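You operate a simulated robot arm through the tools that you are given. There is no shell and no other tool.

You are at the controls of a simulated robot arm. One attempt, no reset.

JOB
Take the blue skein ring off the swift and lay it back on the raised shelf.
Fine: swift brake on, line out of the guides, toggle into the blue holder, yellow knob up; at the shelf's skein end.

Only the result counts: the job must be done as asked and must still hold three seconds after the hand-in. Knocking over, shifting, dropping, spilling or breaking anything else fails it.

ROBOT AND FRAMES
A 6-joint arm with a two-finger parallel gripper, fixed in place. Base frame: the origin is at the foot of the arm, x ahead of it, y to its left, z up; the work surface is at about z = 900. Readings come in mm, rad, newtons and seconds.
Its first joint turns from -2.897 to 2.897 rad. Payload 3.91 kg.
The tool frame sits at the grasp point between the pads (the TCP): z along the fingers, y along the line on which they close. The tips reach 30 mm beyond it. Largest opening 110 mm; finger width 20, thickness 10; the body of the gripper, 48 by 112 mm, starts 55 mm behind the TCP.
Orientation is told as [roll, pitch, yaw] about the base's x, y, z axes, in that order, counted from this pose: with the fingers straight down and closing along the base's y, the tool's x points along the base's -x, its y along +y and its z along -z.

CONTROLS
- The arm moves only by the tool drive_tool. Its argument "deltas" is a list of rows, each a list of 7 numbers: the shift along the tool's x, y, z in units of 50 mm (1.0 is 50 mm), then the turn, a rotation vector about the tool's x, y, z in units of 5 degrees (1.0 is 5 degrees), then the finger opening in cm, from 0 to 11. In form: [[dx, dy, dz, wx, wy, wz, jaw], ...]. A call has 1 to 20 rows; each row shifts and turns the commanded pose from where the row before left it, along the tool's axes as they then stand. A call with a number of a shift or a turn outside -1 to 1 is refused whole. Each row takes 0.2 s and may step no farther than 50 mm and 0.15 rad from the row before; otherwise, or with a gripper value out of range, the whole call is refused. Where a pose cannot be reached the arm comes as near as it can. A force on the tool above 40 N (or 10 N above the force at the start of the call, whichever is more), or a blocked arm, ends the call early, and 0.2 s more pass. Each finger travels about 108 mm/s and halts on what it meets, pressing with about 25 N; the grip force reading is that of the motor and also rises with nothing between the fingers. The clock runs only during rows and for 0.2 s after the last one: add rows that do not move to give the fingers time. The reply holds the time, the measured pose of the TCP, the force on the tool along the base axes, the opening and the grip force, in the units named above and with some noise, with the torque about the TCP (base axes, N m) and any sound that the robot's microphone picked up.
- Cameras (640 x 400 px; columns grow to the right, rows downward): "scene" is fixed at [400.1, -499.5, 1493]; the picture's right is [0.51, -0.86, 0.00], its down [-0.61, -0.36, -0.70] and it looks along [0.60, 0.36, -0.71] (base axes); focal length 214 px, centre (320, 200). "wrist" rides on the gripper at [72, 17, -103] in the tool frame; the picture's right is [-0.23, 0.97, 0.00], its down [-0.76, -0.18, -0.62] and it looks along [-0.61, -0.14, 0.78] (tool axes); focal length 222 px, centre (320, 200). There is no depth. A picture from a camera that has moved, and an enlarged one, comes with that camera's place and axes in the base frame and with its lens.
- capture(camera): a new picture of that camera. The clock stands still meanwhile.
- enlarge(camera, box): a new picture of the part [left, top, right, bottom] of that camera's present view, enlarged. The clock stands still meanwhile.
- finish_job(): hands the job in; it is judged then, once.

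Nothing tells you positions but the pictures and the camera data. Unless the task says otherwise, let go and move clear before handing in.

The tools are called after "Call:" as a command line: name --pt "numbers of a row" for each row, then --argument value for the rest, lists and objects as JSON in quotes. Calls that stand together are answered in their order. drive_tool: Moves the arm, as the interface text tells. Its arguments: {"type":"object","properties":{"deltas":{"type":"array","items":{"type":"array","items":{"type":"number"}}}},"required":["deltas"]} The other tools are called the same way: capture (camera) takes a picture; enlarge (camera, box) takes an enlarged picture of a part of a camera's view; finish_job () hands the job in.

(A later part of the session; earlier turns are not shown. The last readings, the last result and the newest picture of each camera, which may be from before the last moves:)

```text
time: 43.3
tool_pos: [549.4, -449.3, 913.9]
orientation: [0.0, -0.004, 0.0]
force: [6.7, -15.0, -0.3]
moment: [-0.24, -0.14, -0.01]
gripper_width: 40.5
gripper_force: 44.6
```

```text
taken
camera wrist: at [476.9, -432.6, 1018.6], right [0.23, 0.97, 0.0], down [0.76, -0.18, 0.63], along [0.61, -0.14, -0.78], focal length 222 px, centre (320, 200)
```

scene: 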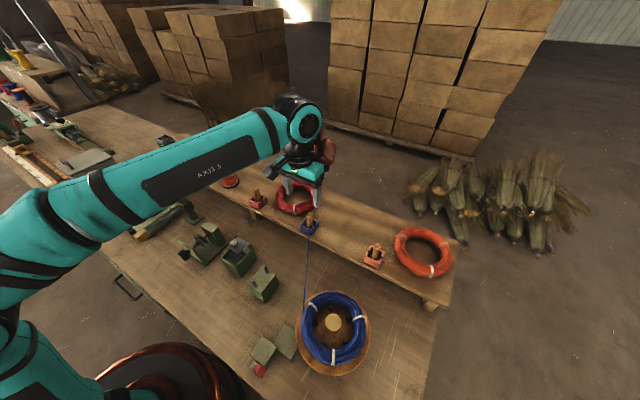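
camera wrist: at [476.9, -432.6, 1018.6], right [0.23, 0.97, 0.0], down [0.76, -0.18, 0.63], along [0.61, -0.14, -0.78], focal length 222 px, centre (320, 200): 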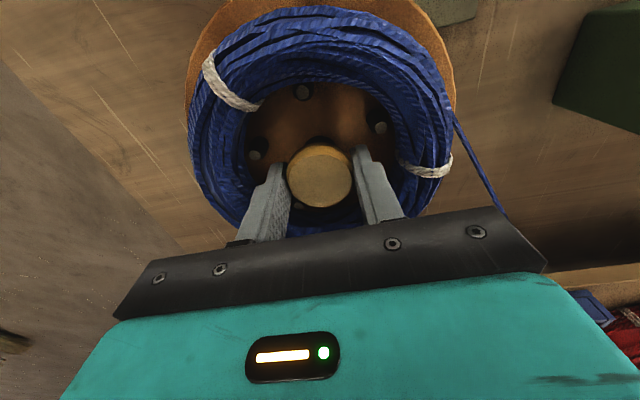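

The knob is gripped (40.5 mm). I'll centre slightly to relieve the side force and pull up in small steps.

Call:
drive_tool --pt "-0.03 -0.04 0 0 0 0 3.3" --pt "0 0 -0.1 0 0 0 3.3" --pt "0 0 -0.1 0 0 0 3.3"

Call:
capture --camera "wrist"

```text
time: 44.0
tool_pos: [549.3, -450.0, 923.2]
orientation: [0.004, 0.001, 0.001]
force: [-27.3, 16.6, -0.4]
moment: [0.16, 0.45, 0.01]
gripper_width: 40.8
gripper_force: 45.1
stopped in row 3: the force on the tool passed its limit at 42 N (the readings are from after the stop); the commanded pose is now the measured one
```

```text
taken
camera wrist: at [477.5, -433.0, 1027.9], right [0.23, 0.97, 0.0], down [0.76, -0.18, 0.62], along [0.61, -0.14, -0.78], focal length 222 px, centre (320, 200)
```

wrist: 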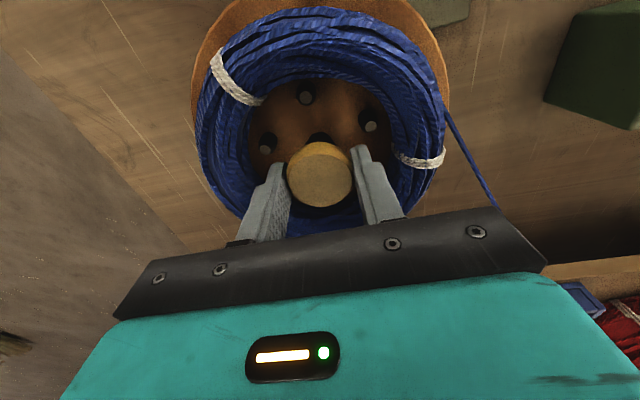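

The knob rose about 9 mm and the pegs are drawing inward, so up is the release. I'll relieve the side load and continue up.

Call:
drive_tool --pt "0.015 0.01 0 0 0 0 3.3" --pt "0 0 -0.05 0 0 0 3.3" --pt "0 0 -0.05 0 0 0 3.3"

Call:
enlarge --camera "wrist" --box '[180, 0, 460, 220]'

```text
time: 44.8
tool_pos: [549.2, -450.0, 929.7]
orientation: [0.002, -0.002, 0.002]
force: [-22.7, 21.7, -1.3]
moment: [0.34, 0.49, 0.02]
gripper_width: 40.8
gripper_force: 45.3
```

```text
1.82 times, centred on (320, 110) of wrist
camera zoom: at [477.4, -433.0, 1032.7], right [0.23, 0.97, 0.0], down [0.76, -0.18, 0.62], along [0.61, -0.14, -0.78], focal length 404 px, centre (320, 364)
```

zoom: 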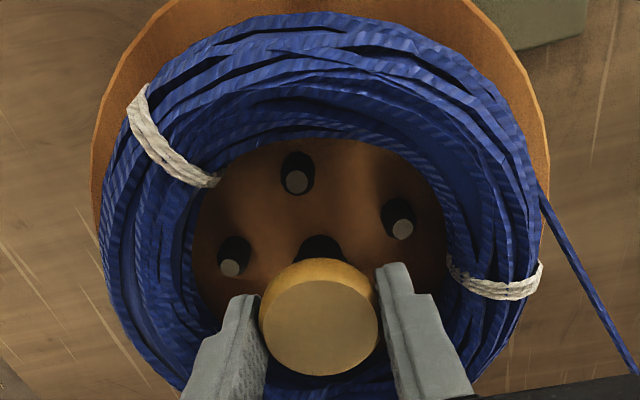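

Call:
drive_tool --pt "0.02 0.02 0 0 0 0 3.3" --pt "0 0 -0.05 0 0 0 3.3" --pt "0 0 -0.05 0 0 0 3.3"

Call:
enlarge --camera "wrist" --box '[180, 0, 460, 220]'

```text
time: 45.6
tool_pos: [550.7, -450.1, 932.5]
orientation: [0.002, -0.003, 0.0]
force: [4.1, -4.5, 1.6]
moment: [-0.1, -0.19, -0.02]
gripper_width: 40.6
gripper_force: 45.2
```

```text
1.82 times, centred on (320, 110) of wrist
camera zoom: at [477.3, -432.7, 1037.3], right [0.23, 0.97, 0.0], down [0.76, -0.18, 0.62], along [0.61, -0.14, -0.78], focal length 404 px, centre (320, 364)
```

zoom: 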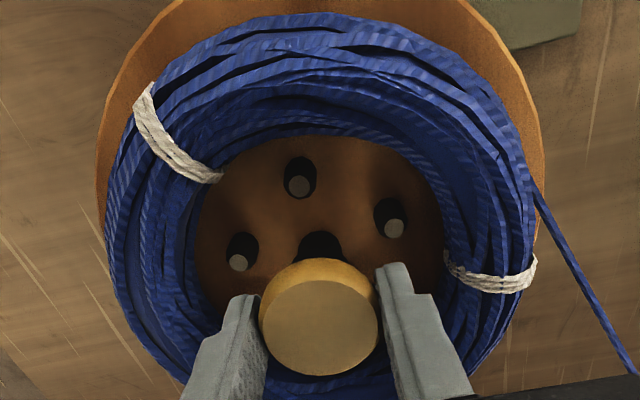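

Side load is gone; knob is up about 19 mm. I'll keep pulling until it stops.

Call:
drive_tool --pt "0 0 -0.06 0 0 0 3.3" --pt "0 0 -0.06 0 0 0 3.3" --pt "0 0 -0.06 0 0 0 3.3"

Call:
enlarge --camera "wrist" --box '[180, 0, 460, 220]'

```text
time: 46.4
tool_pos: [549.6, -450.8, 936.1]
orientation: [0.007, 0.003, -0.001]
force: [5.2, -5.3, -20.3]
moment: [-0.26, 0.23, 0.04]
gripper_width: 40.7
gripper_force: 45.4
stopped in row 3: the force on the tool passed its limit at 42 N (the readings are from after the stop); the commanded pose is now the measured one
```

```text
1.82 times, centred on (320, 110) of wrist
camera zoom: at [478.1, -433.4, 1040.9], right [0.23, 0.97, 0.01], down [0.76, -0.18, 0.62], along [0.6, -0.14, -0.79], focal length 404 px, centre (320, 364)
```

zoom: 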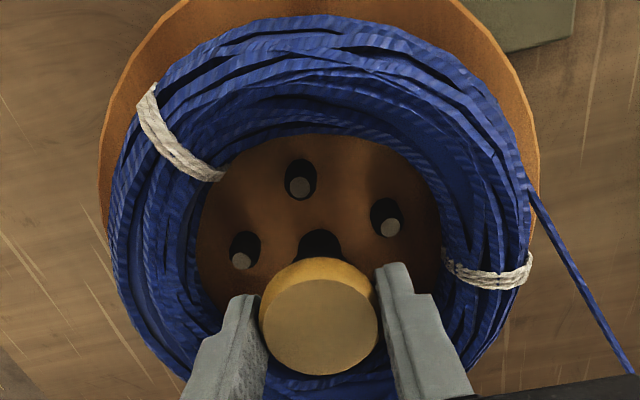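

The knob reached its upper stop (about 22 mm up). I'll release it gently and check it stays up.

Call:
drive_tool --pt "0 0 0.01 0 0 0 3.3" --pt "0 0 0 0 0 0 4.5" --pt "0 0 0 0 0 0 5" --pt "0 0 0 0 0 0 5"

Call:
capture --camera "wrist"

Call:
enlarge --camera "wrist" --box '[180, 0, 460, 220]'

```text
time: 47.4
tool_pos: [548.6, -449.0, 938.3]
orientation: [0.003, 0.002, 0.0]
force: [-1.0, -0.1, -0.6]
moment: [-0.03, -0.01, 0.02]
gripper_width: 49.9
gripper_force: 0.1
```

```text
taken
camera wrist: at [476.8, -432.8, 1042.7], right [0.23, 0.97, 0.0], down [0.76, -0.18, 0.62], along [0.61, -0.14, -0.78], focal length 222 px, centre (320, 200)
```

wrist: 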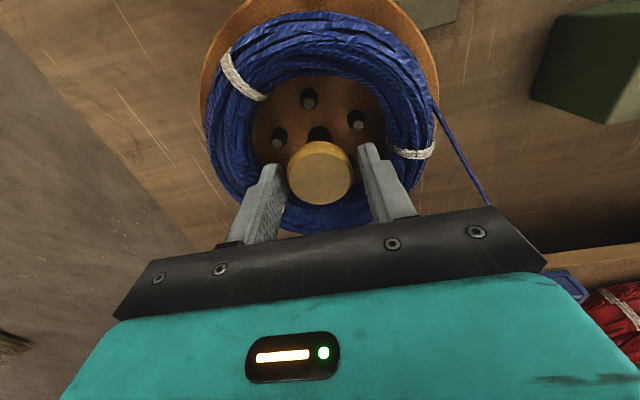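

```text
1.82 times, centred on (320, 110) of wrist
camera zoom: at [476.8, -432.8, 1042.7], right [0.23, 0.97, 0.0], down [0.76, -0.18, 0.62], along [0.61, -0.14, -0.78], focal length 404 px, centre (320, 364)
```

zoom: 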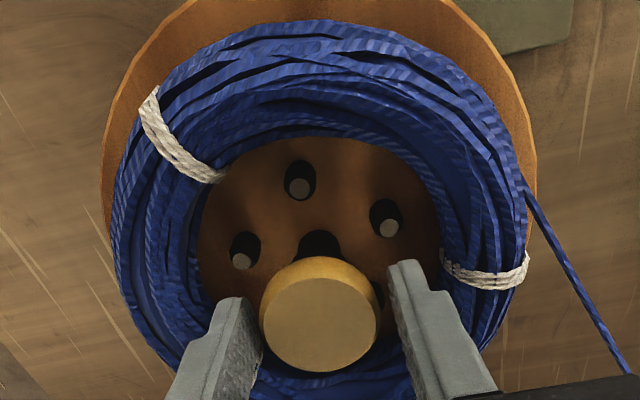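

The knob stays up and the pegs are drawn in. Before gripping the ring I want its true height, so I'll take a low side view of the swift.

Call:
drive_tool --pt "0 0 -0.6 0 0 0 5" --pt "0 0 -0.8 0 0 0 5" --pt "0.9 0 0 0 0 0 5" --pt "0.9 0 0 0 0 0 5" --pt "0.9 0 0 0 0 0 5" --pt "0.9 0 0 0 -1 0 5" --pt "0 0 0 0 -1 0 5" --pt "0 0 0 0 -1 0 5" --pt "0 0 0 0 -1 0 5" --pt "0 0 0 0 -1 0 5" --pt "0 0 0 0 -1 0 5" --pt "0 0 0 0 -1 0 5" --pt "0 0 0 0 -1 0 5" --pt "0 0 0 0 -1 0 5" --pt "0.4 0 0.4 0 0 0 5" --pt "0.4 0 0.4 0 0 0 5" --pt "0.3 0 0.3 0 0 0 5"

Call:
capture --camera "wrist"

Call:
capture --camera "scene"

```text
time: 51.0
tool_pos: [367.3, -449.8, 931.3]
orientation: [0.007, -0.783, -0.006]
force: [-0.2, -0.5, -0.2]
moment: [-0.05, 0.0, -0.02]
gripper_width: 50.0
gripper_force: 0.0
```

```text
taken
camera wrist: at [243.9, -431.9, 954.3], right [0.16, 0.97, 0.17], down [0.1, -0.18, 0.98], along [0.98, -0.14, -0.13], focal length 222 px, centre (320, 200)
```

wrist: 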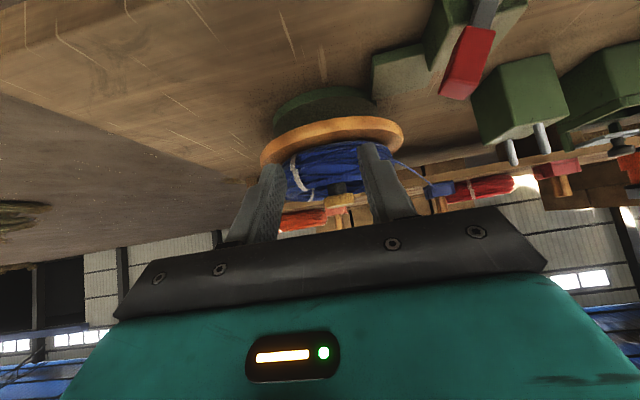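

```text
taken
```

scene: 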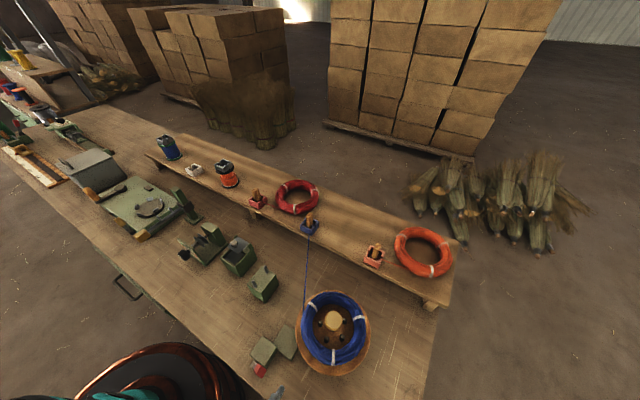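

Call:
enlarge --camera "wrist" --box '[240, 80, 420, 220]'

Call:
enlarge --camera "scene" --box '[270, 210, 400, 390]'

```text
2.86 times, centred on (330, 150) of wrist
camera zoom: at [243.9, -431.9, 954.3], right [0.16, 0.97, 0.17], down [0.1, -0.18, 0.98], along [0.98, -0.14, -0.13], focal length 635 px, centre (291, 343)
```

zoom: 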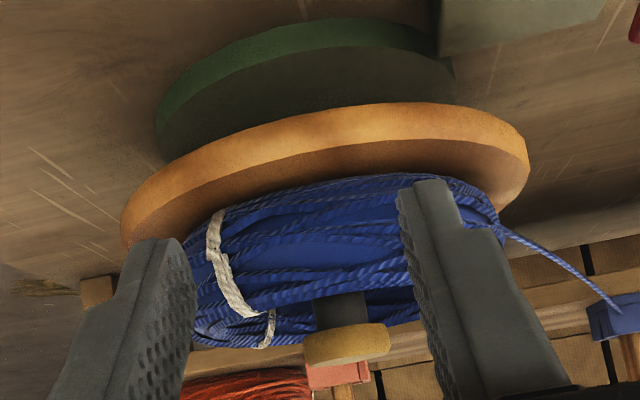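

```text
2.22 times, centred on (335, 300) of scene
camera zoom: at [400.1, -499.5, 1493.0], right [0.51, -0.86, 0.0], down [-0.61, -0.36, -0.7], along [0.6, 0.36, -0.71], focal length 477 px, centre (287, -22)
```

zoom: 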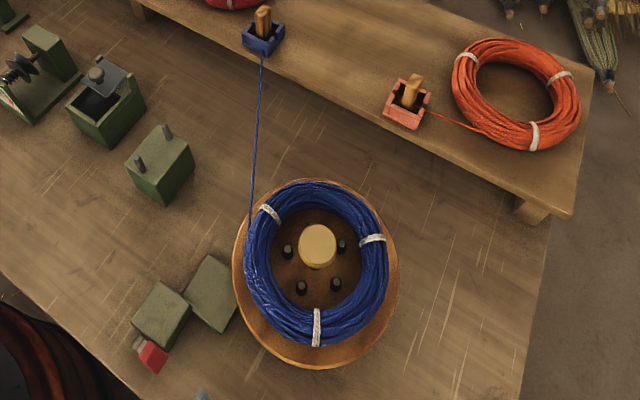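

From this side view the disc top is about z=865, the ring spans about z=865–905 (tube ~33 mm wide, mean radius ~68 mm) and the knob is up at 909–931. I'll straighten up, turn the tool about 54° so the fingers straddle the tube between two pegs on the base-facing side, and look.

Call:
drive_tool --pt "-0.5 0 -0.5 0 0 0 5.5" --pt "-0.5 0 -0.5 0 0 0 5.5" --pt "-0.5 0 -0.5 0 0 0 5.5" --pt "0 0 0 0 1 0 5.5" --pt "0 0 0 0 1 0 5.5" --pt "0 0 0 0 1 0 5.5" --pt "0 0 0 0 1 0 5.5" --pt "0 0 0 0 1 0 5.5" --pt "0 0 0 0 1 0 5.5" --pt "0 0 0 0 1 0 5.5" --pt "0 0 0 0 1 0 5.5" --pt "0 0 0 0 1 0 5.5" --pt "0 0 0 0 0 0 5.5"

Call:
drive_tool --pt "-0.8 0.25 0 0 0 0 5.5" --pt "-0.8 0.25 0 0 0 0 5.5" --pt "-0.8 0.25 0 0 0 0 5.5" --pt "0 0 0 0 0 -1 5.5" --pt "0 0 0 0 0 -1 5.5" --pt "0 0 0 0 0 -1 5.5" --pt "0 0 0 0 0 -1 5.5" --pt "0 0 0 0 0 -1 5.5" --pt "0 0 0 0 0 -1 5.5" --pt "0 0 0 0 0 -1 5.5" --pt "0 0 0 0 0 -1 5.5" --pt "0 0 0 0 0 -1 5.5" --pt "0 0 0 0 0 -1 5.5" --pt "0 0 0 0 0 -0.8 5.5" --pt "0 0 0 0 0 0 5.5"

Call:
capture --camera "wrist"

Call:
capture --camera "scene"

```text
time: 53.8
tool_pos: [368.8, -449.2, 1036.6]
orientation: [0.005, 0.004, 0.001]
force: [-0.5, 0.3, 0.0]
moment: [0.01, -0.02, -0.01]
gripper_width: 54.8
gripper_force: 0.0
```

```text
time: 57.0
tool_pos: [488.9, -412.2, 1037.5]
orientation: [0.006, -0.003, 0.943]
force: [-0.3, 0.3, -0.2]
moment: [0.0, 0.03, 0.0]
gripper_width: 55.1
gripper_force: 0.0
```

```text
taken
camera wrist: at [433.8, -461.0, 1140.9], right [-0.66, 0.76, 0.01], down [0.59, 0.51, 0.62], along [0.47, 0.41, -0.78], focal length 222 px, centre (320, 200)
```

wrist: 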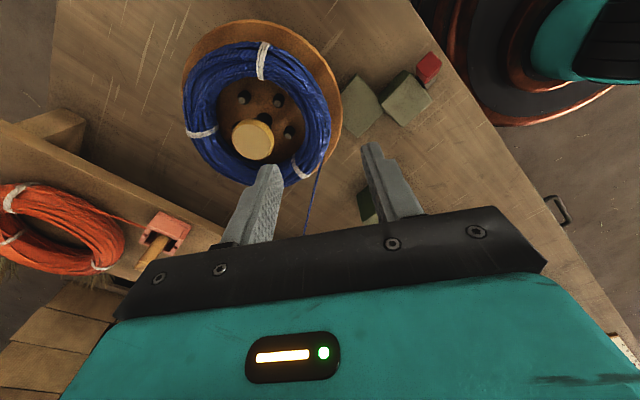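

```text
taken
```

scene: 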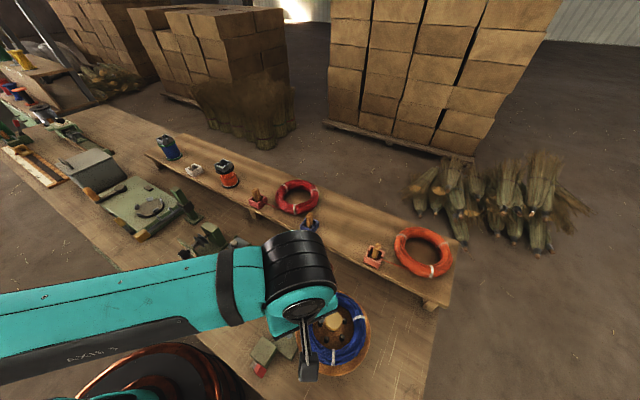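

Call:
enlarge --camera "wrist" --box '[160, 0, 420, 220]'

```text
1.82 times, centred on (290, 110) of wrist
camera zoom: at [433.8, -461.0, 1140.9], right [-0.66, 0.76, 0.01], down [0.59, 0.51, 0.62], along [0.47, 0.41, -0.78], focal length 404 px, centre (374, 364)
```

zoom: 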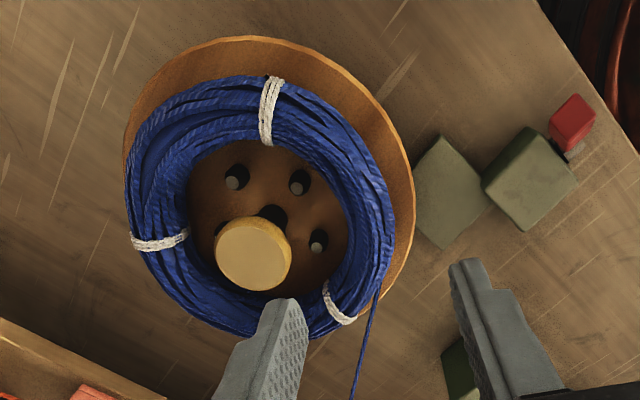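

The right-hand side of the tube lies at about (496,-410), where I want to grip. I'll shift there and descend to z≈950 for a check.

Call:
drive_tool --pt "-0.113 -0.081 0.6 0 0 0 5.5" --pt "0 0 0.6 0 0 0 5.5" --pt "0 0 0.5 0 0 0 5.5" --pt "0 0 0 0 0 0 5.5"

Call:
capture --camera "wrist"

Call:
enlarge --camera "scene" --box '[250, 260, 400, 400]'

```text
time: 58.0
tool_pos: [496.5, -410.0, 951.0]
orientation: [0.006, -0.004, 0.942]
force: [-0.7, -1.0, 0.6]
moment: [0.01, -0.03, 0.01]
gripper_width: 54.8
gripper_force: 0.1
```

```text
taken
camera wrist: at [440.4, -458.4, 1054.2], right [-0.65, 0.76, 0.01], down [0.59, 0.51, 0.62], along [0.47, 0.41, -0.78], focal length 222 px, centre (320, 200)
```

wrist: 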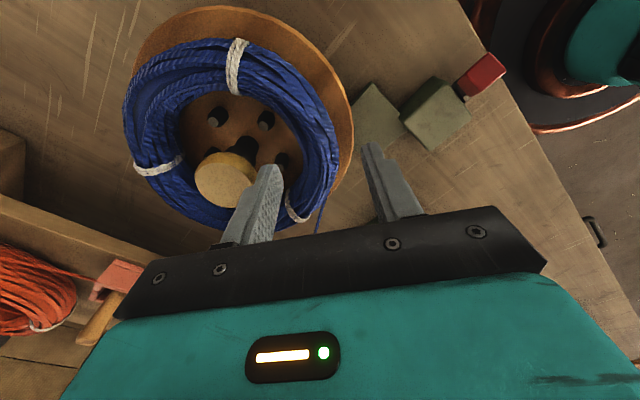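

```text
2.86 times, centred on (325, 330) of scene
camera zoom: at [400.1, -499.5, 1493.0], right [0.51, -0.86, 0.0], down [-0.61, -0.36, -0.7], along [0.6, 0.36, -0.71], focal length 613 px, centre (306, -171)
```

zoom: 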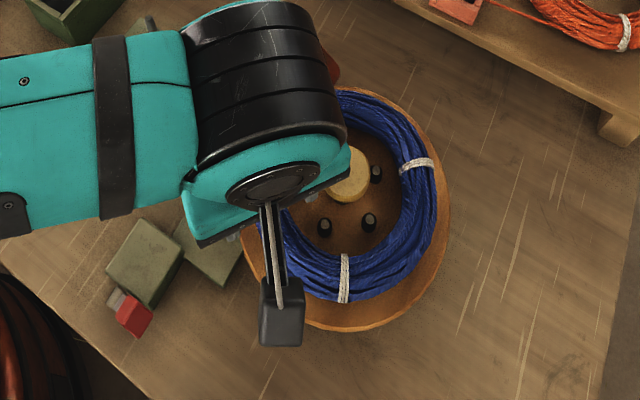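

Call:
enlarge --camera "wrist" --box '[240, 60, 400, 220]'

```text
2.50 times, centred on (320, 140) of wrist
camera zoom: at [440.4, -458.4, 1054.2], right [-0.65, 0.76, 0.01], down [0.59, 0.51, 0.62], along [0.47, 0.41, -0.78], focal length 555 px, centre (320, 350)
```

zoom: 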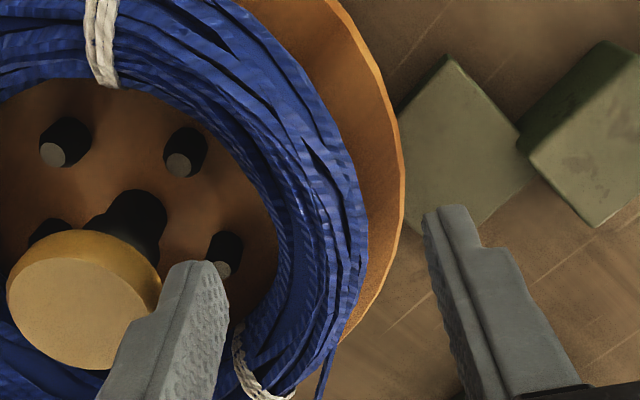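

The tube is centred between the fingers and the inner finger will pass between two pegs. I'll descend to z≈906 with a 50 mm opening.

Call:
drive_tool --pt "0 0 0.3 0 0 0 5.0" --pt "0 0 0.25 0 0 0 5.0" --pt "0 0 0.2 0 0 0 5.0" --pt "0 0 0.15 0 0 0 5.0" --pt "0 0 0 0 0 0 5.0"

Call:
capture --camera "wrist"

Call:
enlarge --camera "wrist" --box '[220, 80, 420, 240]'

```text
time: 59.2
tool_pos: [496.4, -409.8, 906.1]
orientation: [0.005, -0.004, 0.944]
force: [-0.8, -0.1, 0.3]
moment: [-0.01, 0.01, -0.01]
gripper_width: 50.0
gripper_force: 0.0
```

```text
taken
camera wrist: at [440.4, -458.5, 1009.5], right [-0.65, 0.76, 0.01], down [0.59, 0.51, 0.62], along [0.47, 0.41, -0.78], focal length 222 px, centre (320, 200)
```

wrist: 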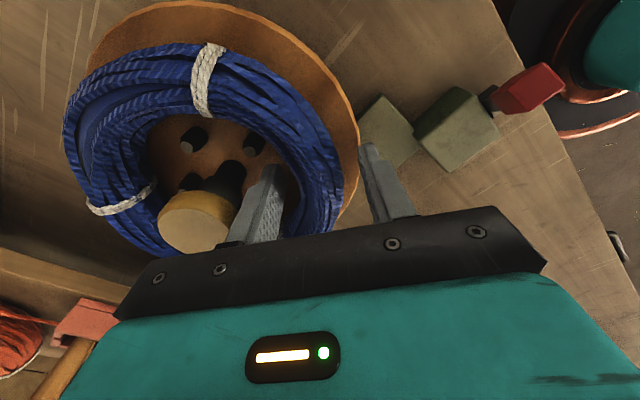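

```text
2.50 times, centred on (320, 160) of wrist
camera zoom: at [440.4, -458.5, 1009.5], right [-0.65, 0.76, 0.01], down [0.59, 0.51, 0.62], along [0.47, 0.41, -0.78], focal length 555 px, centre (320, 300)
```

zoom: 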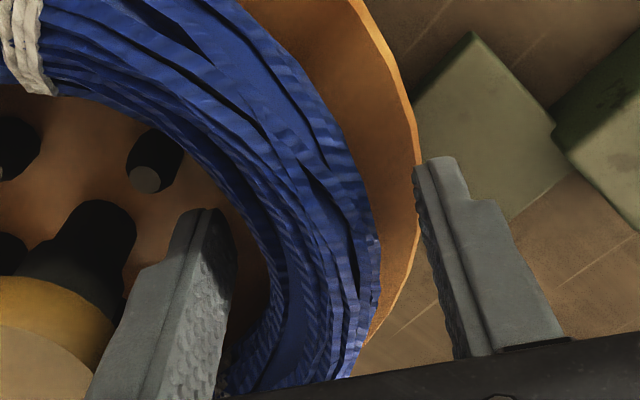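

The fingers straddle the tube with no contact. I'll close on it.

Call:
drive_tool --pt "0 0 0.06 0 0 0 5.0" --pt "0 0 0 0 0 0 4.0" --pt "0 0 0 0 0 0 3.0" --pt "0 0 0 0 0 0 2.0" --pt "0 0 0 0 0 0 2.0"

Call:
capture --camera "wrist"

```text
time: 60.4
tool_pos: [495.8, -410.3, 903.0]
orientation: [0.006, -0.003, 0.943]
force: [-0.7, 1.0, -0.3]
moment: [0.02, -0.02, 0.01]
gripper_width: 20.2
gripper_force: 0.1
```

```text
taken
camera wrist: at [440.1, -458.7, 1006.8], right [-0.65, 0.76, 0.01], down [0.59, 0.51, 0.62], along [0.47, 0.41, -0.78], focal length 222 px, centre (320, 200)
```

wrist: 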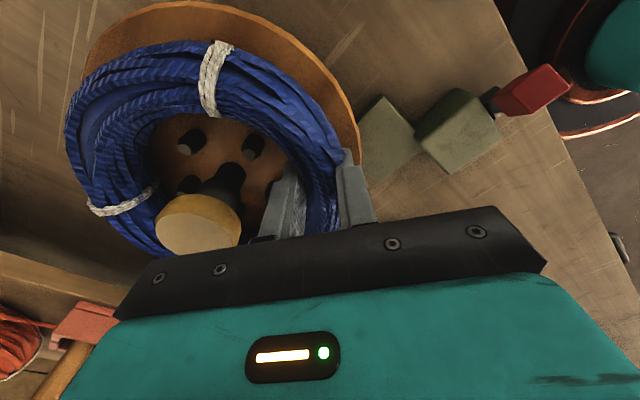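

No contact yet at 20 mm; the tube's core is thinner than it looks. I'll close further until it grips.

Call:
drive_tool --pt "0 0 0 0 0 0 1.5" --pt "0 0 0 0 0 0 1.0" --pt "0 0 0 0 0 0 0.5" --pt "0 0 0 0 0 0 0.2" --pt "0 0 0 0 0 0 0.2"

Call:
enlarge --camera "wrist" --box '[220, 80, 420, 240]'

```text
time: 61.6
tool_pos: [496.2, -410.2, 904.0]
orientation: [0.004, -0.004, 0.942]
force: [1.2, 0.5, 0.4]
moment: [-0.06, -0.16, 0.09]
gripper_width: 16.8
gripper_force: 25.2
```

```text
2.50 times, centred on (320, 160) of wrist
camera zoom: at [440.1, -458.7, 1006.9], right [-0.65, 0.76, 0.01], down [0.59, 0.51, 0.62], along [0.47, 0.41, -0.78], focal length 555 px, centre (320, 300)
```

zoom: 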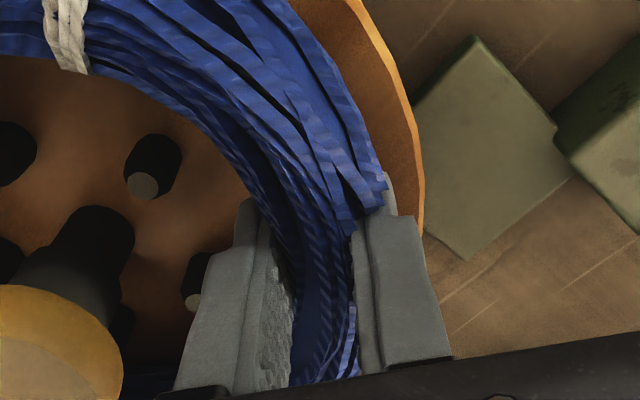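

The ring is gripped (16.8 mm, 25 N). I'll lift slowly and check that it follows.

Call:
drive_tool --pt "0 0 -0.15 0 0 0 0.2" --pt "0 0 -0.15 0 0 0 0.2" --pt "0 0 -0.15 0 0 0 0.2" --pt "0 0 -0.15 0 0 0 0.2"

Call:
capture --camera "wrist"

Call:
enlarge --camera "scene" --box '[250, 260, 400, 400]'

```text
time: 62.6
tool_pos: [493.8, -409.9, 934.2]
orientation: [0.004, -0.003, 0.943]
force: [0.5, 1.3, -0.8]
moment: [0.09, 0.08, 0.01]
gripper_width: 16.5
gripper_force: 25.1
```

```text
taken
camera wrist: at [438.8, -458.2, 1038.0], right [-0.65, 0.76, 0.01], down [0.59, 0.51, 0.62], along [0.47, 0.41, -0.78], focal length 222 px, centre (320, 200)
```

wrist: 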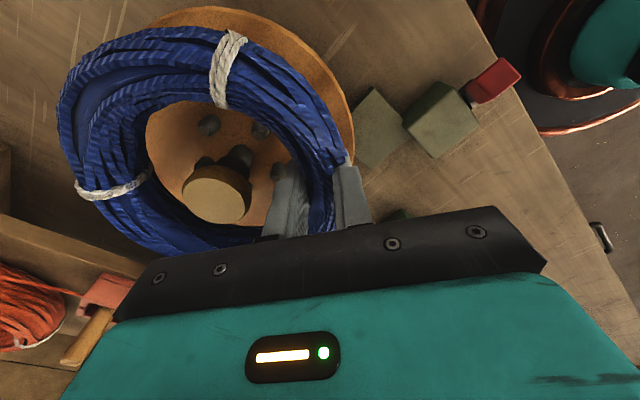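

```text
2.86 times, centred on (325, 330) of scene
camera zoom: at [400.1, -499.5, 1493.0], right [0.51, -0.86, 0.0], down [-0.61, -0.36, -0.7], along [0.6, 0.36, -0.71], focal length 613 px, centre (306, -171)
```

zoom: 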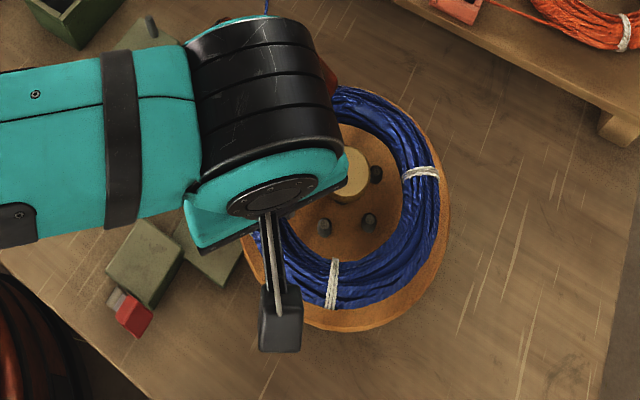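

The ring comes up level. I'll lift it straight up clear of the knob.

Call:
drive_tool --pt "0 0 -0.3 0 0 0 0.2" --pt "0 0 -0.4 0 0 0 0.2" --pt "0 0 -0.4 0 0 0 0.2" --pt "0 0 -0.5 0 0 0 0.2" --pt "0 0 -0.5 0 0 0 0.2"

Call:
capture --camera "wrist"

Call:
capture --camera "scene"

```text
time: 63.8
tool_pos: [495.2, -411.0, 1039.4]
orientation: [0.004, -0.005, 0.942]
force: [0.3, -0.5, -1.3]
moment: [0.09, 0.08, 0.0]
gripper_width: 16.4
gripper_force: 24.4
```

```text
taken
camera wrist: at [439.9, -459.3, 1143.6], right [-0.65, 0.76, 0.01], down [0.59, 0.51, 0.62], along [0.47, 0.41, -0.78], focal length 222 px, centre (320, 200)
```

wrist: 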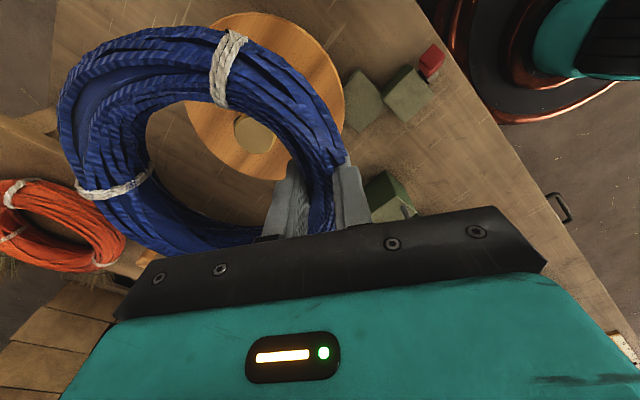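

```text
taken
```

scene: 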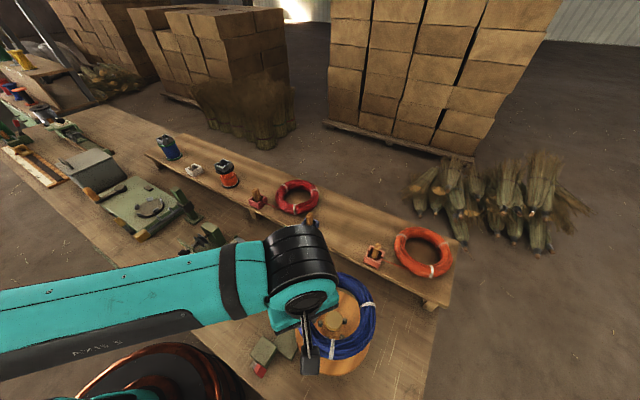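

The ring is clear of the swift, level, with its centre about (+54,−40) from the TCP. The red and orange rings sit at x≈850 and about 115 mm in −y from their holders, so blue belongs at about (850,−357). I'll carry it over there at height.

Call:
drive_tool --pt "-0.5 -0.372 -0.05 0 0 0 0.2" --pt "-0.6 -0.446 -0.05 0 0 0 0.2" --pt "-0.66 -0.491 -0.02 0 0 0 0.2" --pt "-0.66 -0.491 0 0 0 0 0.2" --pt "-0.66 -0.491 0 0 0 0 0.2" --pt "-0.66 -0.491 0 0 0 0 0.2" --pt "-0.66 -0.491 0 0 0 0 0.2" --pt "-0.4 -0.298 0 0 0 0 0.2" --pt "-0.26 -0.193 0 0 0 0 0.2" --pt "0 0 0 0 0 0 0.2"

Call:
capture --camera "wrist"

Call:
capture --camera "scene"

Call:
enlarge --camera "scene" --box '[250, 160, 470, 310]'

```text
time: 66.0
tool_pos: [798.9, -315.4, 1043.6]
orientation: [0.004, -0.005, 0.943]
force: [-1.0, -0.7, -1.9]
moment: [0.04, 0.02, -0.03]
gripper_width: 16.2
gripper_force: 25.2
```

```text
taken
camera wrist: at [742.4, -364.1, 1147.3], right [-0.65, 0.76, 0.01], down [0.59, 0.51, 0.62], along [0.47, 0.41, -0.78], focal length 222 px, centre (320, 200)
```

wrist: 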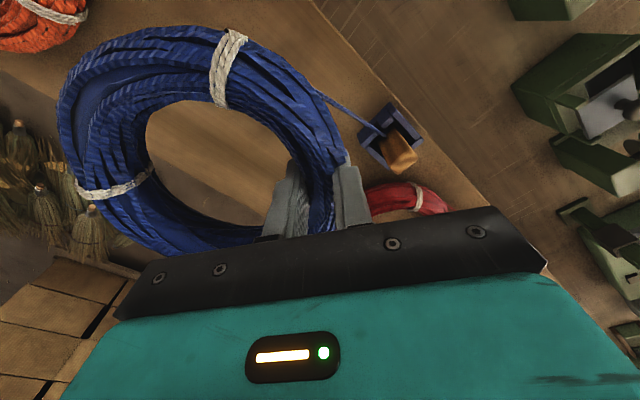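

```text
taken
```

scene: 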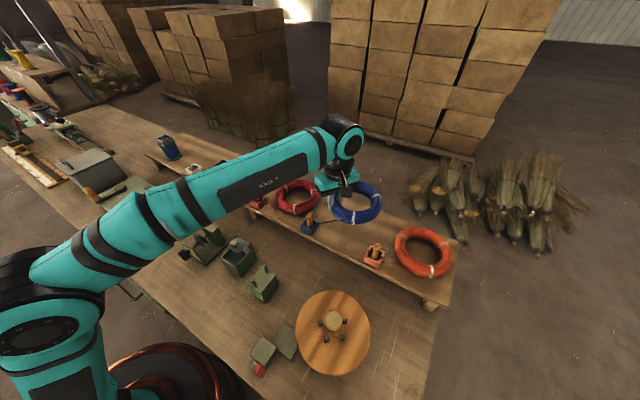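

```text
2.67 times, centred on (360, 235) of scene
camera zoom: at [400.1, -499.5, 1493.0], right [0.51, -0.86, 0.0], down [-0.61, -0.36, -0.7], along [0.6, 0.36, -0.71], focal length 572 px, centre (213, 107)
```

zoom: 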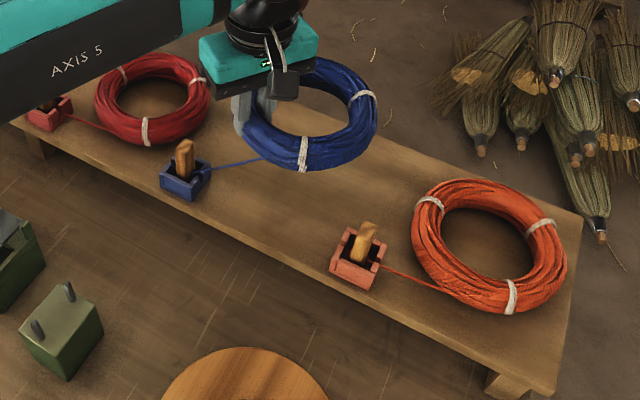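

The ring hovers over the free place between the blue holder and the orange one, in line with the red and orange rings. I'll lower it.

Call:
drive_tool --pt "0 0 0.35 0 0 0 0.2" --pt "0 0 0.35 0 0 0 0.2" --pt "0 0 0.35 0 0 0 0.2" --pt "0 0 0.3 0 0 0 0.2" --pt "0 0 0.25 0 0 0 0.2" --pt "0 0 0 0 0 0 0.2"

Call:
enlarge --camera "scene" --box '[250, 160, 470, 310]'

Call:
capture --camera "wrist"

```text
time: 67.4
tool_pos: [795.4, -315.6, 964.0]
orientation: [0.005, -0.003, 0.943]
force: [-1.3, 0.5, -0.1]
moment: [0.06, 0.05, -0.02]
gripper_width: 16.4
gripper_force: 24.4
```

```text
2.67 times, centred on (360, 235) of scene
camera zoom: at [400.1, -499.5, 1493.0], right [0.51, -0.86, 0.0], down [-0.61, -0.36, -0.7], along [0.6, 0.36, -0.71], focal length 572 px, centre (213, 107)
```

zoom: 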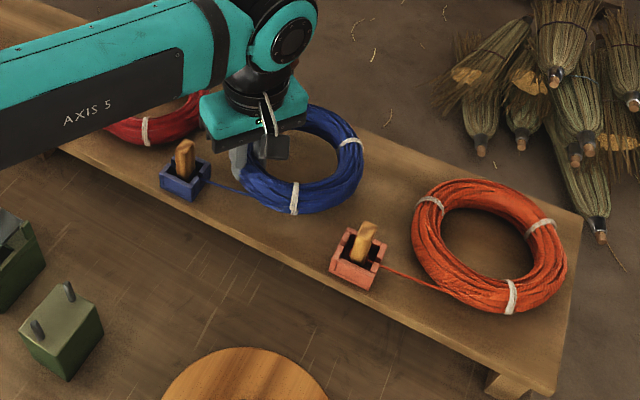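

```text
taken
camera wrist: at [740.8, -364.1, 1068.3], right [-0.65, 0.76, 0.01], down [0.59, 0.51, 0.62], along [0.47, 0.41, -0.78], focal length 222 px, centre (320, 200)
```

wrist: 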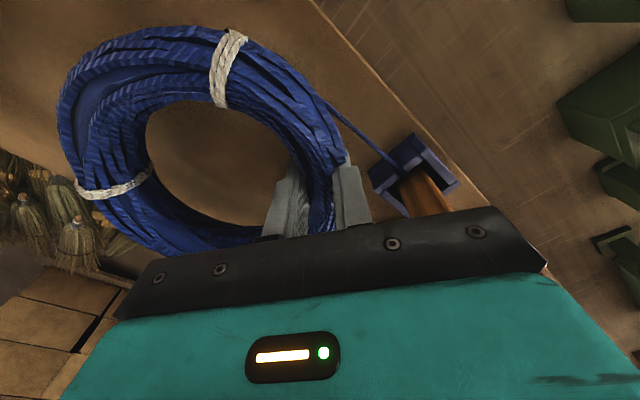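

Clearances to the blue holder look fine. I'll lower in small steps until the ring touches the shelf.

Call:
drive_tool --pt "0 0 0.08 0 0 0 0.2" --pt "0 0 0.08 0 0 0 0.2" --pt "0 0 0.08 0 0 0 0.2" --pt "0 0 0.06 0 0 0 0.2" --pt "0 0 0 0 0 0 0.2"

Call:
enlarge --camera "scene" --box '[280, 170, 420, 270]'

```text
time: 68.6
tool_pos: [796.9, -316.6, 950.1]
orientation: [0.006, -0.005, 0.944]
force: [-0.5, 0.0, -1.9]
moment: [0.06, 0.03, 0.03]
gripper_width: 16.6
gripper_force: 24.9
```

```text
4.00 times, centred on (350, 220) of scene
camera zoom: at [400.1, -499.5, 1493.0], right [0.51, -0.86, 0.0], down [-0.61, -0.36, -0.7], along [0.6, 0.36, -0.71], focal length 858 px, centre (200, 120)
```

zoom: 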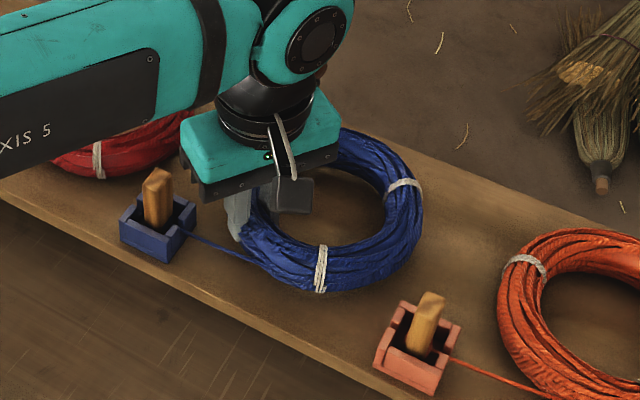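

Call:
drive_tool --pt "0 0 0.06 0 0 0 0.2" --pt "0 0 0.06 0 0 0 0.2" --pt "0 0 0.05 0 0 0 0.2" --pt "0 0 0 0 0 0 0.2"

Call:
enlarge --camera "scene" --box '[280, 170, 420, 270]'

```text
time: 69.6
tool_pos: [796.8, -314.9, 941.3]
orientation: [0.005, -0.003, 0.945]
force: [-0.7, 1.1, 4.3]
moment: [-0.1, -0.06, 0.0]
gripper_width: 16.8
gripper_force: 25.1
```

```text
4.00 times, centred on (350, 220) of scene
camera zoom: at [400.1, -499.5, 1493.0], right [0.51, -0.86, 0.0], down [-0.61, -0.36, -0.7], along [0.6, 0.36, -0.71], focal length 858 px, centre (200, 120)
```

zoom: 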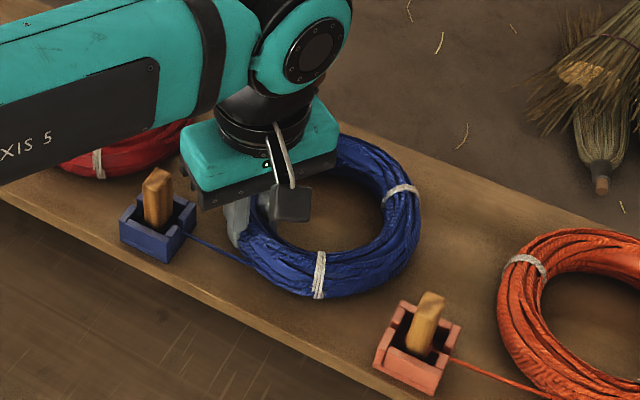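

The ring has touched down (z force about +4 N at 941). I'll settle slightly, open and rise straight up.

Call:
drive_tool --pt "0 0 0.02 0 0 0 0.2" --pt "0 0 0 0 0 0 2.5" --pt "0 0 0 0 0 0 4.0" --pt "0 0 0 0 0 0 5.0" --pt "0 0 0 0 0 0 5.0"

Call:
capture --camera "wrist"

Call:
enlarge --camera "scene" --box '[280, 170, 420, 270]'

```text
time: 70.8
tool_pos: [796.5, -315.1, 940.0]
orientation: [0.006, -0.005, 0.942]
force: [-0.1, 0.7, 0.0]
moment: [0.01, 0.0, 0.0]
gripper_width: 50.2
gripper_force: 0.0
```

```text
taken
camera wrist: at [741.4, -364.4, 1043.5], right [-0.65, 0.76, 0.01], down [0.59, 0.51, 0.62], along [0.47, 0.41, -0.78], focal length 222 px, centre (320, 200)
```

wrist: 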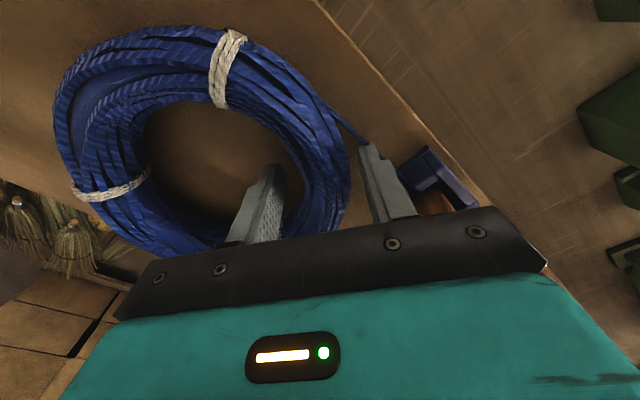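

```text
4.00 times, centred on (350, 220) of scene
camera zoom: at [400.1, -499.5, 1493.0], right [0.51, -0.86, 0.0], down [-0.61, -0.36, -0.7], along [0.6, 0.36, -0.71], focal length 858 px, centre (200, 120)
```

zoom: 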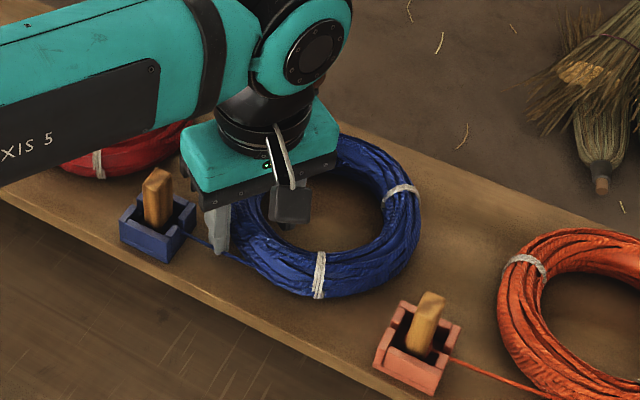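

The ring lies flat on the shelf. I'll rise straight up and check everything.

Call:
drive_tool --pt "0 0 -0.2 0 0 0 5.0" --pt "0 0 -0.4 0 0 0 5.0" --pt "0 0 -0.6 0 0 0 5.0" --pt "0 0 -0.8 0 0 0 5.0" --pt "0 0 -0.8 0 0 0 5.0" --pt "0.8 0 -0.3 0 0 0 5.0" --pt "0.8 0 0 0 0 0 5.0" --pt "0.8 0 0 0 0 0 5.0" --pt "0.8 0 0 0 0 0 5.0" --pt "0.8 0 0 0 0 0 5.0"

Call:
capture --camera "scene"

Call:
enlarge --camera "scene" --box '[240, 160, 470, 310]'

Call:
capture --camera "wrist"

```text
time: 73.0
tool_pos: [679.4, -477.2, 1092.3]
orientation: [0.005, -0.005, 0.945]
force: [-0.3, 0.8, 0.3]
moment: [-0.01, 0.02, 0.01]
gripper_width: 50.1
gripper_force: 0.1
```

```text
taken
```

scene: 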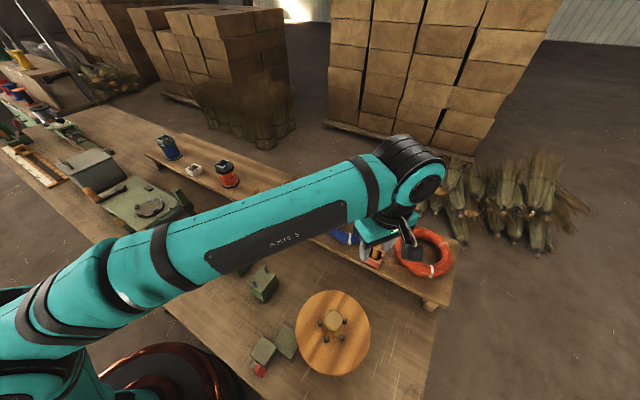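

```text
2.67 times, centred on (355, 235) of scene
camera zoom: at [400.1, -499.5, 1493.0], right [0.51, -0.86, 0.0], down [-0.61, -0.36, -0.7], along [0.6, 0.36, -0.71], focal length 572 px, centre (227, 107)
```

zoom: 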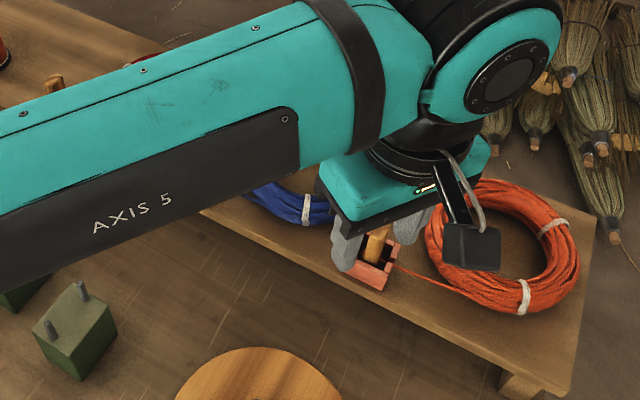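

```text
taken
camera wrist: at [623.7, -526.4, 1197.1], right [-0.66, 0.76, 0.01], down [0.59, 0.51, 0.62], along [0.47, 0.41, -0.78], focal length 222 px, centre (320, 200)
```

wrist: 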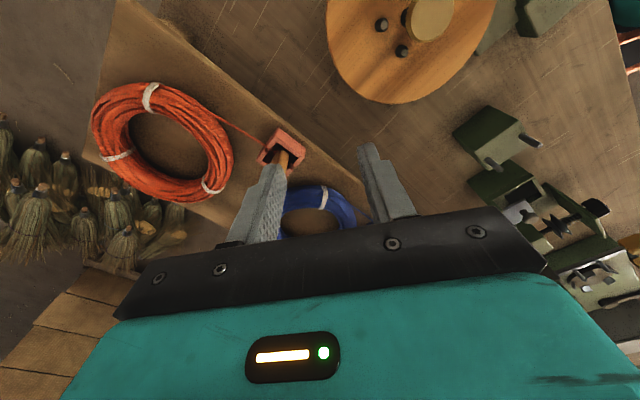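

The blue ring is down in its place. Before handing in I want to confirm the brake state, now that the swift is empty, so I'll return the tool to zero yaw and look at the swift.

Call:
drive_tool --pt "0 0 0 0 0 1 2" --pt "0 0 0 0 0 1 0" --pt "0 0 0 0 0 1 0" --pt "0 0 0 0 0 1 0" --pt "0 0 0 0 0 1 0" --pt "0 0 0 0 0 1 0" --pt "0 0 0 0 0 1 0" --pt "0 0 0 0 0 1 0" --pt "0 0 0 0 0 1 0" --pt "0 0 0 0 0 1 0" --pt "0 0 0 0 0 0.8 0" --pt "0.7 0.2 0.3 0 0 0 0" --pt "0.7 0.2 0.3 0 0 0 0" --pt "0.7 0.2 0.3 0 0 0 0" --pt "0.7 0.2 0.3 0 0 0 0" --pt "0.6 0.2 0.3 0 0 0 0" --pt "0 0 0 0 0 0 0"

Call:
capture --camera "wrist"

Call:
capture --camera "scene"

```text
time: 76.6
tool_pos: [508.4, -427.9, 1019.1]
orientation: [0.004, 0.003, -0.001]
force: [-0.1, -0.2, -0.1]
moment: [0.0, -0.02, 0.0]
gripper_width: 0.2
gripper_force: 24.7
```

```text
taken
camera wrist: at [436.3, -410.9, 1123.0], right [0.23, 0.97, 0.0], down [0.76, -0.18, 0.62], along [0.61, -0.14, -0.78], focal length 222 px, centre (320, 200)
```

wrist: 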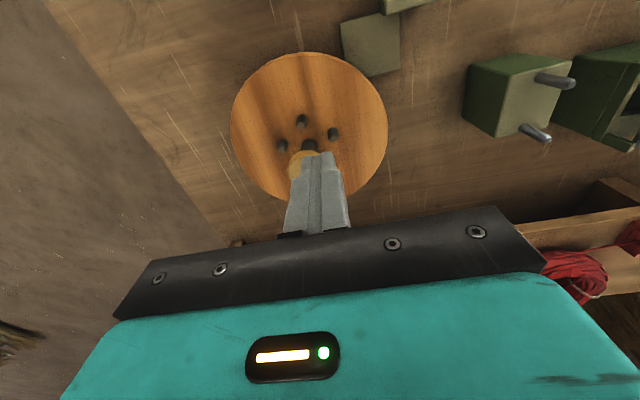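

```text
taken
```

scene: 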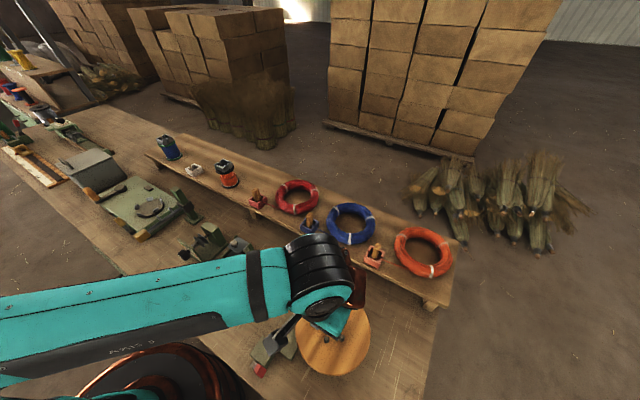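

Call:
enlarge --camera "wrist" --box '[220, 40, 400, 210]'

Call:
enlarge --camera "scene" --box '[240, 160, 470, 310]'

Call:
enlarge --camera "scene" --box '[240, 290, 390, 390]'

```text
2.35 times, centred on (310, 125) of wrist
camera zoom: at [436.3, -410.9, 1123.0], right [0.23, 0.97, 0.0], down [0.76, -0.18, 0.62], along [0.61, -0.14, -0.78], focal length 523 px, centre (344, 376)
```

zoom: 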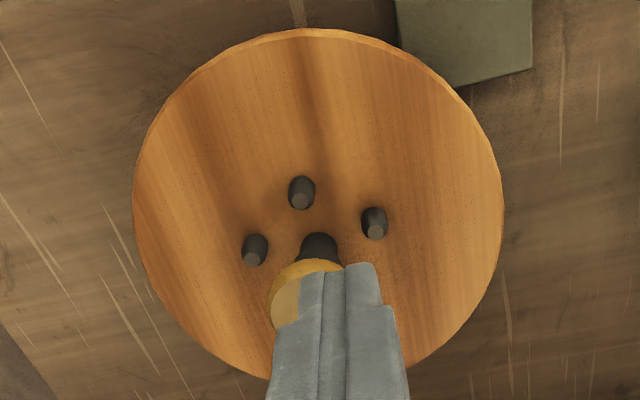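

```text
2.67 times, centred on (355, 235) of scene
camera zoom: at [400.1, -499.5, 1493.0], right [0.51, -0.86, 0.0], down [-0.61, -0.36, -0.7], along [0.6, 0.36, -0.71], focal length 572 px, centre (227, 107)
```

zoom: 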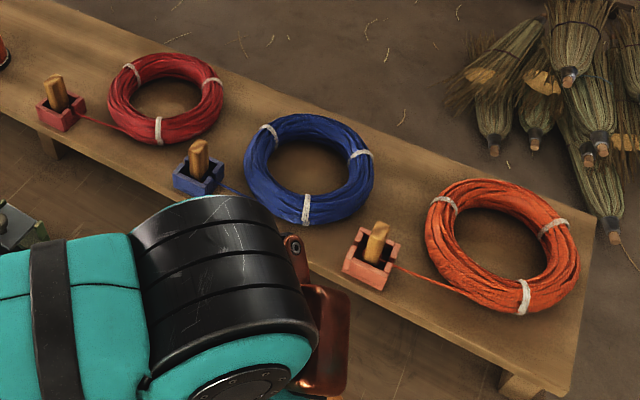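

```text
4.00 times, centred on (315, 340) of scene
camera zoom: at [400.1, -499.5, 1493.0], right [0.51, -0.86, 0.0], down [-0.61, -0.36, -0.7], along [0.6, 0.36, -0.71], focal length 858 px, centre (340, -360)
```

zoom: 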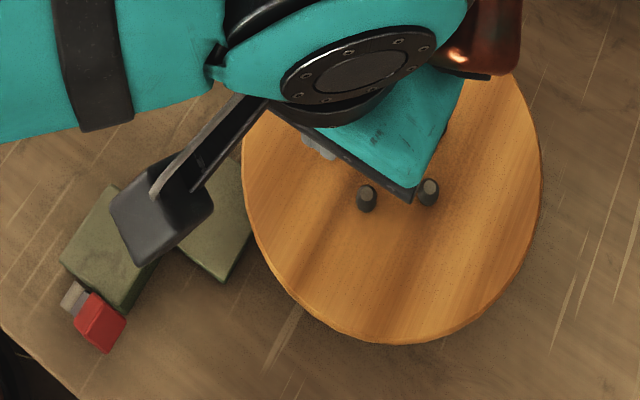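

Everything on the shelf looks as it should. For the brake test I'll lower closed fingertips next to the near peg (517,-451) and nudge it sideways very gently.

Call:
drive_tool --pt "-0.06 0.04 0.6 0 0 0 0" --pt "0 0 0.6 0 0 0 0" --pt "0 0 0.5 0 0 0 0" --pt "0 0 0.4 0 0 0 0" --pt "0 0 0.22 0 0 0 0" --pt "0 0 0 0 0 0 0"

Call:
enlarge --camera "wrist" --box '[200, 60, 420, 230]'

```text
time: 78.0
tool_pos: [512.1, -425.4, 904.6]
orientation: [0.005, 0.003, -0.001]
force: [0.5, -0.3, -0.8]
moment: [-0.01, -0.04, 0.02]
gripper_width: 0.0
gripper_force: 25.2
```

```text
2.35 times, centred on (310, 145) of wrist
camera zoom: at [440.1, -408.4, 1008.9], right [0.23, 0.97, 0.0], down [0.76, -0.18, 0.62], along [0.61, -0.14, -0.78], focal length 523 px, centre (344, 329)
```

zoom: 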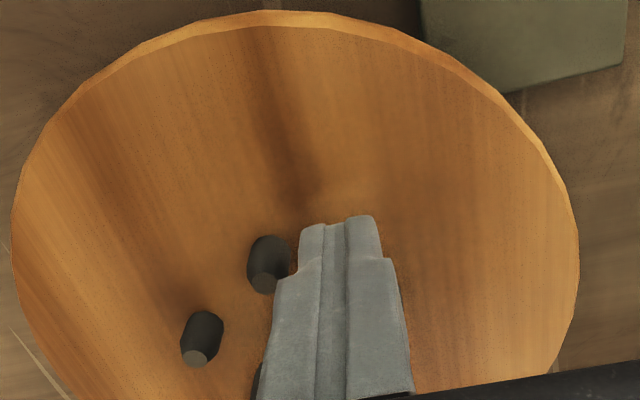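

Call:
drive_tool --pt "0 -0.06 0 0 0 0 0" --pt "0 -0.06 0 0 0 0 0" --pt "0 -0.04 0 0 0 0 0" --pt "0 0 0 0 0 0 0"

Call:
enlarge --camera "wrist" --box '[200, 60, 420, 230]'

```text
time: 79.0
tool_pos: [512.4, -431.8, 904.1]
orientation: [0.005, 0.002, 0.001]
force: [-0.3, -0.7, 0.1]
moment: [-0.01, 0.0, 0.02]
gripper_width: 0.0
gripper_force: 25.1
```

```text
2.35 times, centred on (310, 145) of wrist
camera zoom: at [440.7, -416.4, 1008.4], right [0.23, 0.97, 0.0], down [0.76, -0.18, 0.62], along [0.61, -0.14, -0.78], focal length 523 px, centre (344, 329)
```

zoom: 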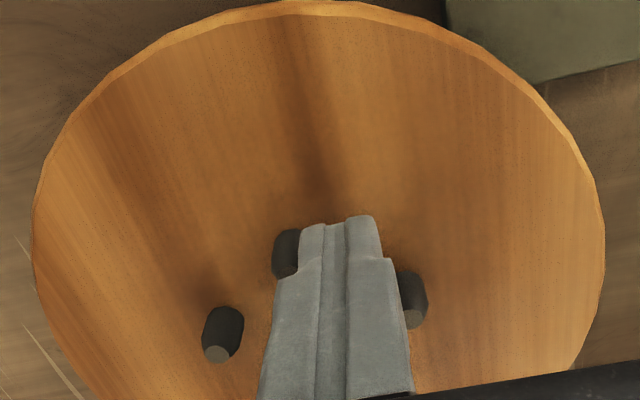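

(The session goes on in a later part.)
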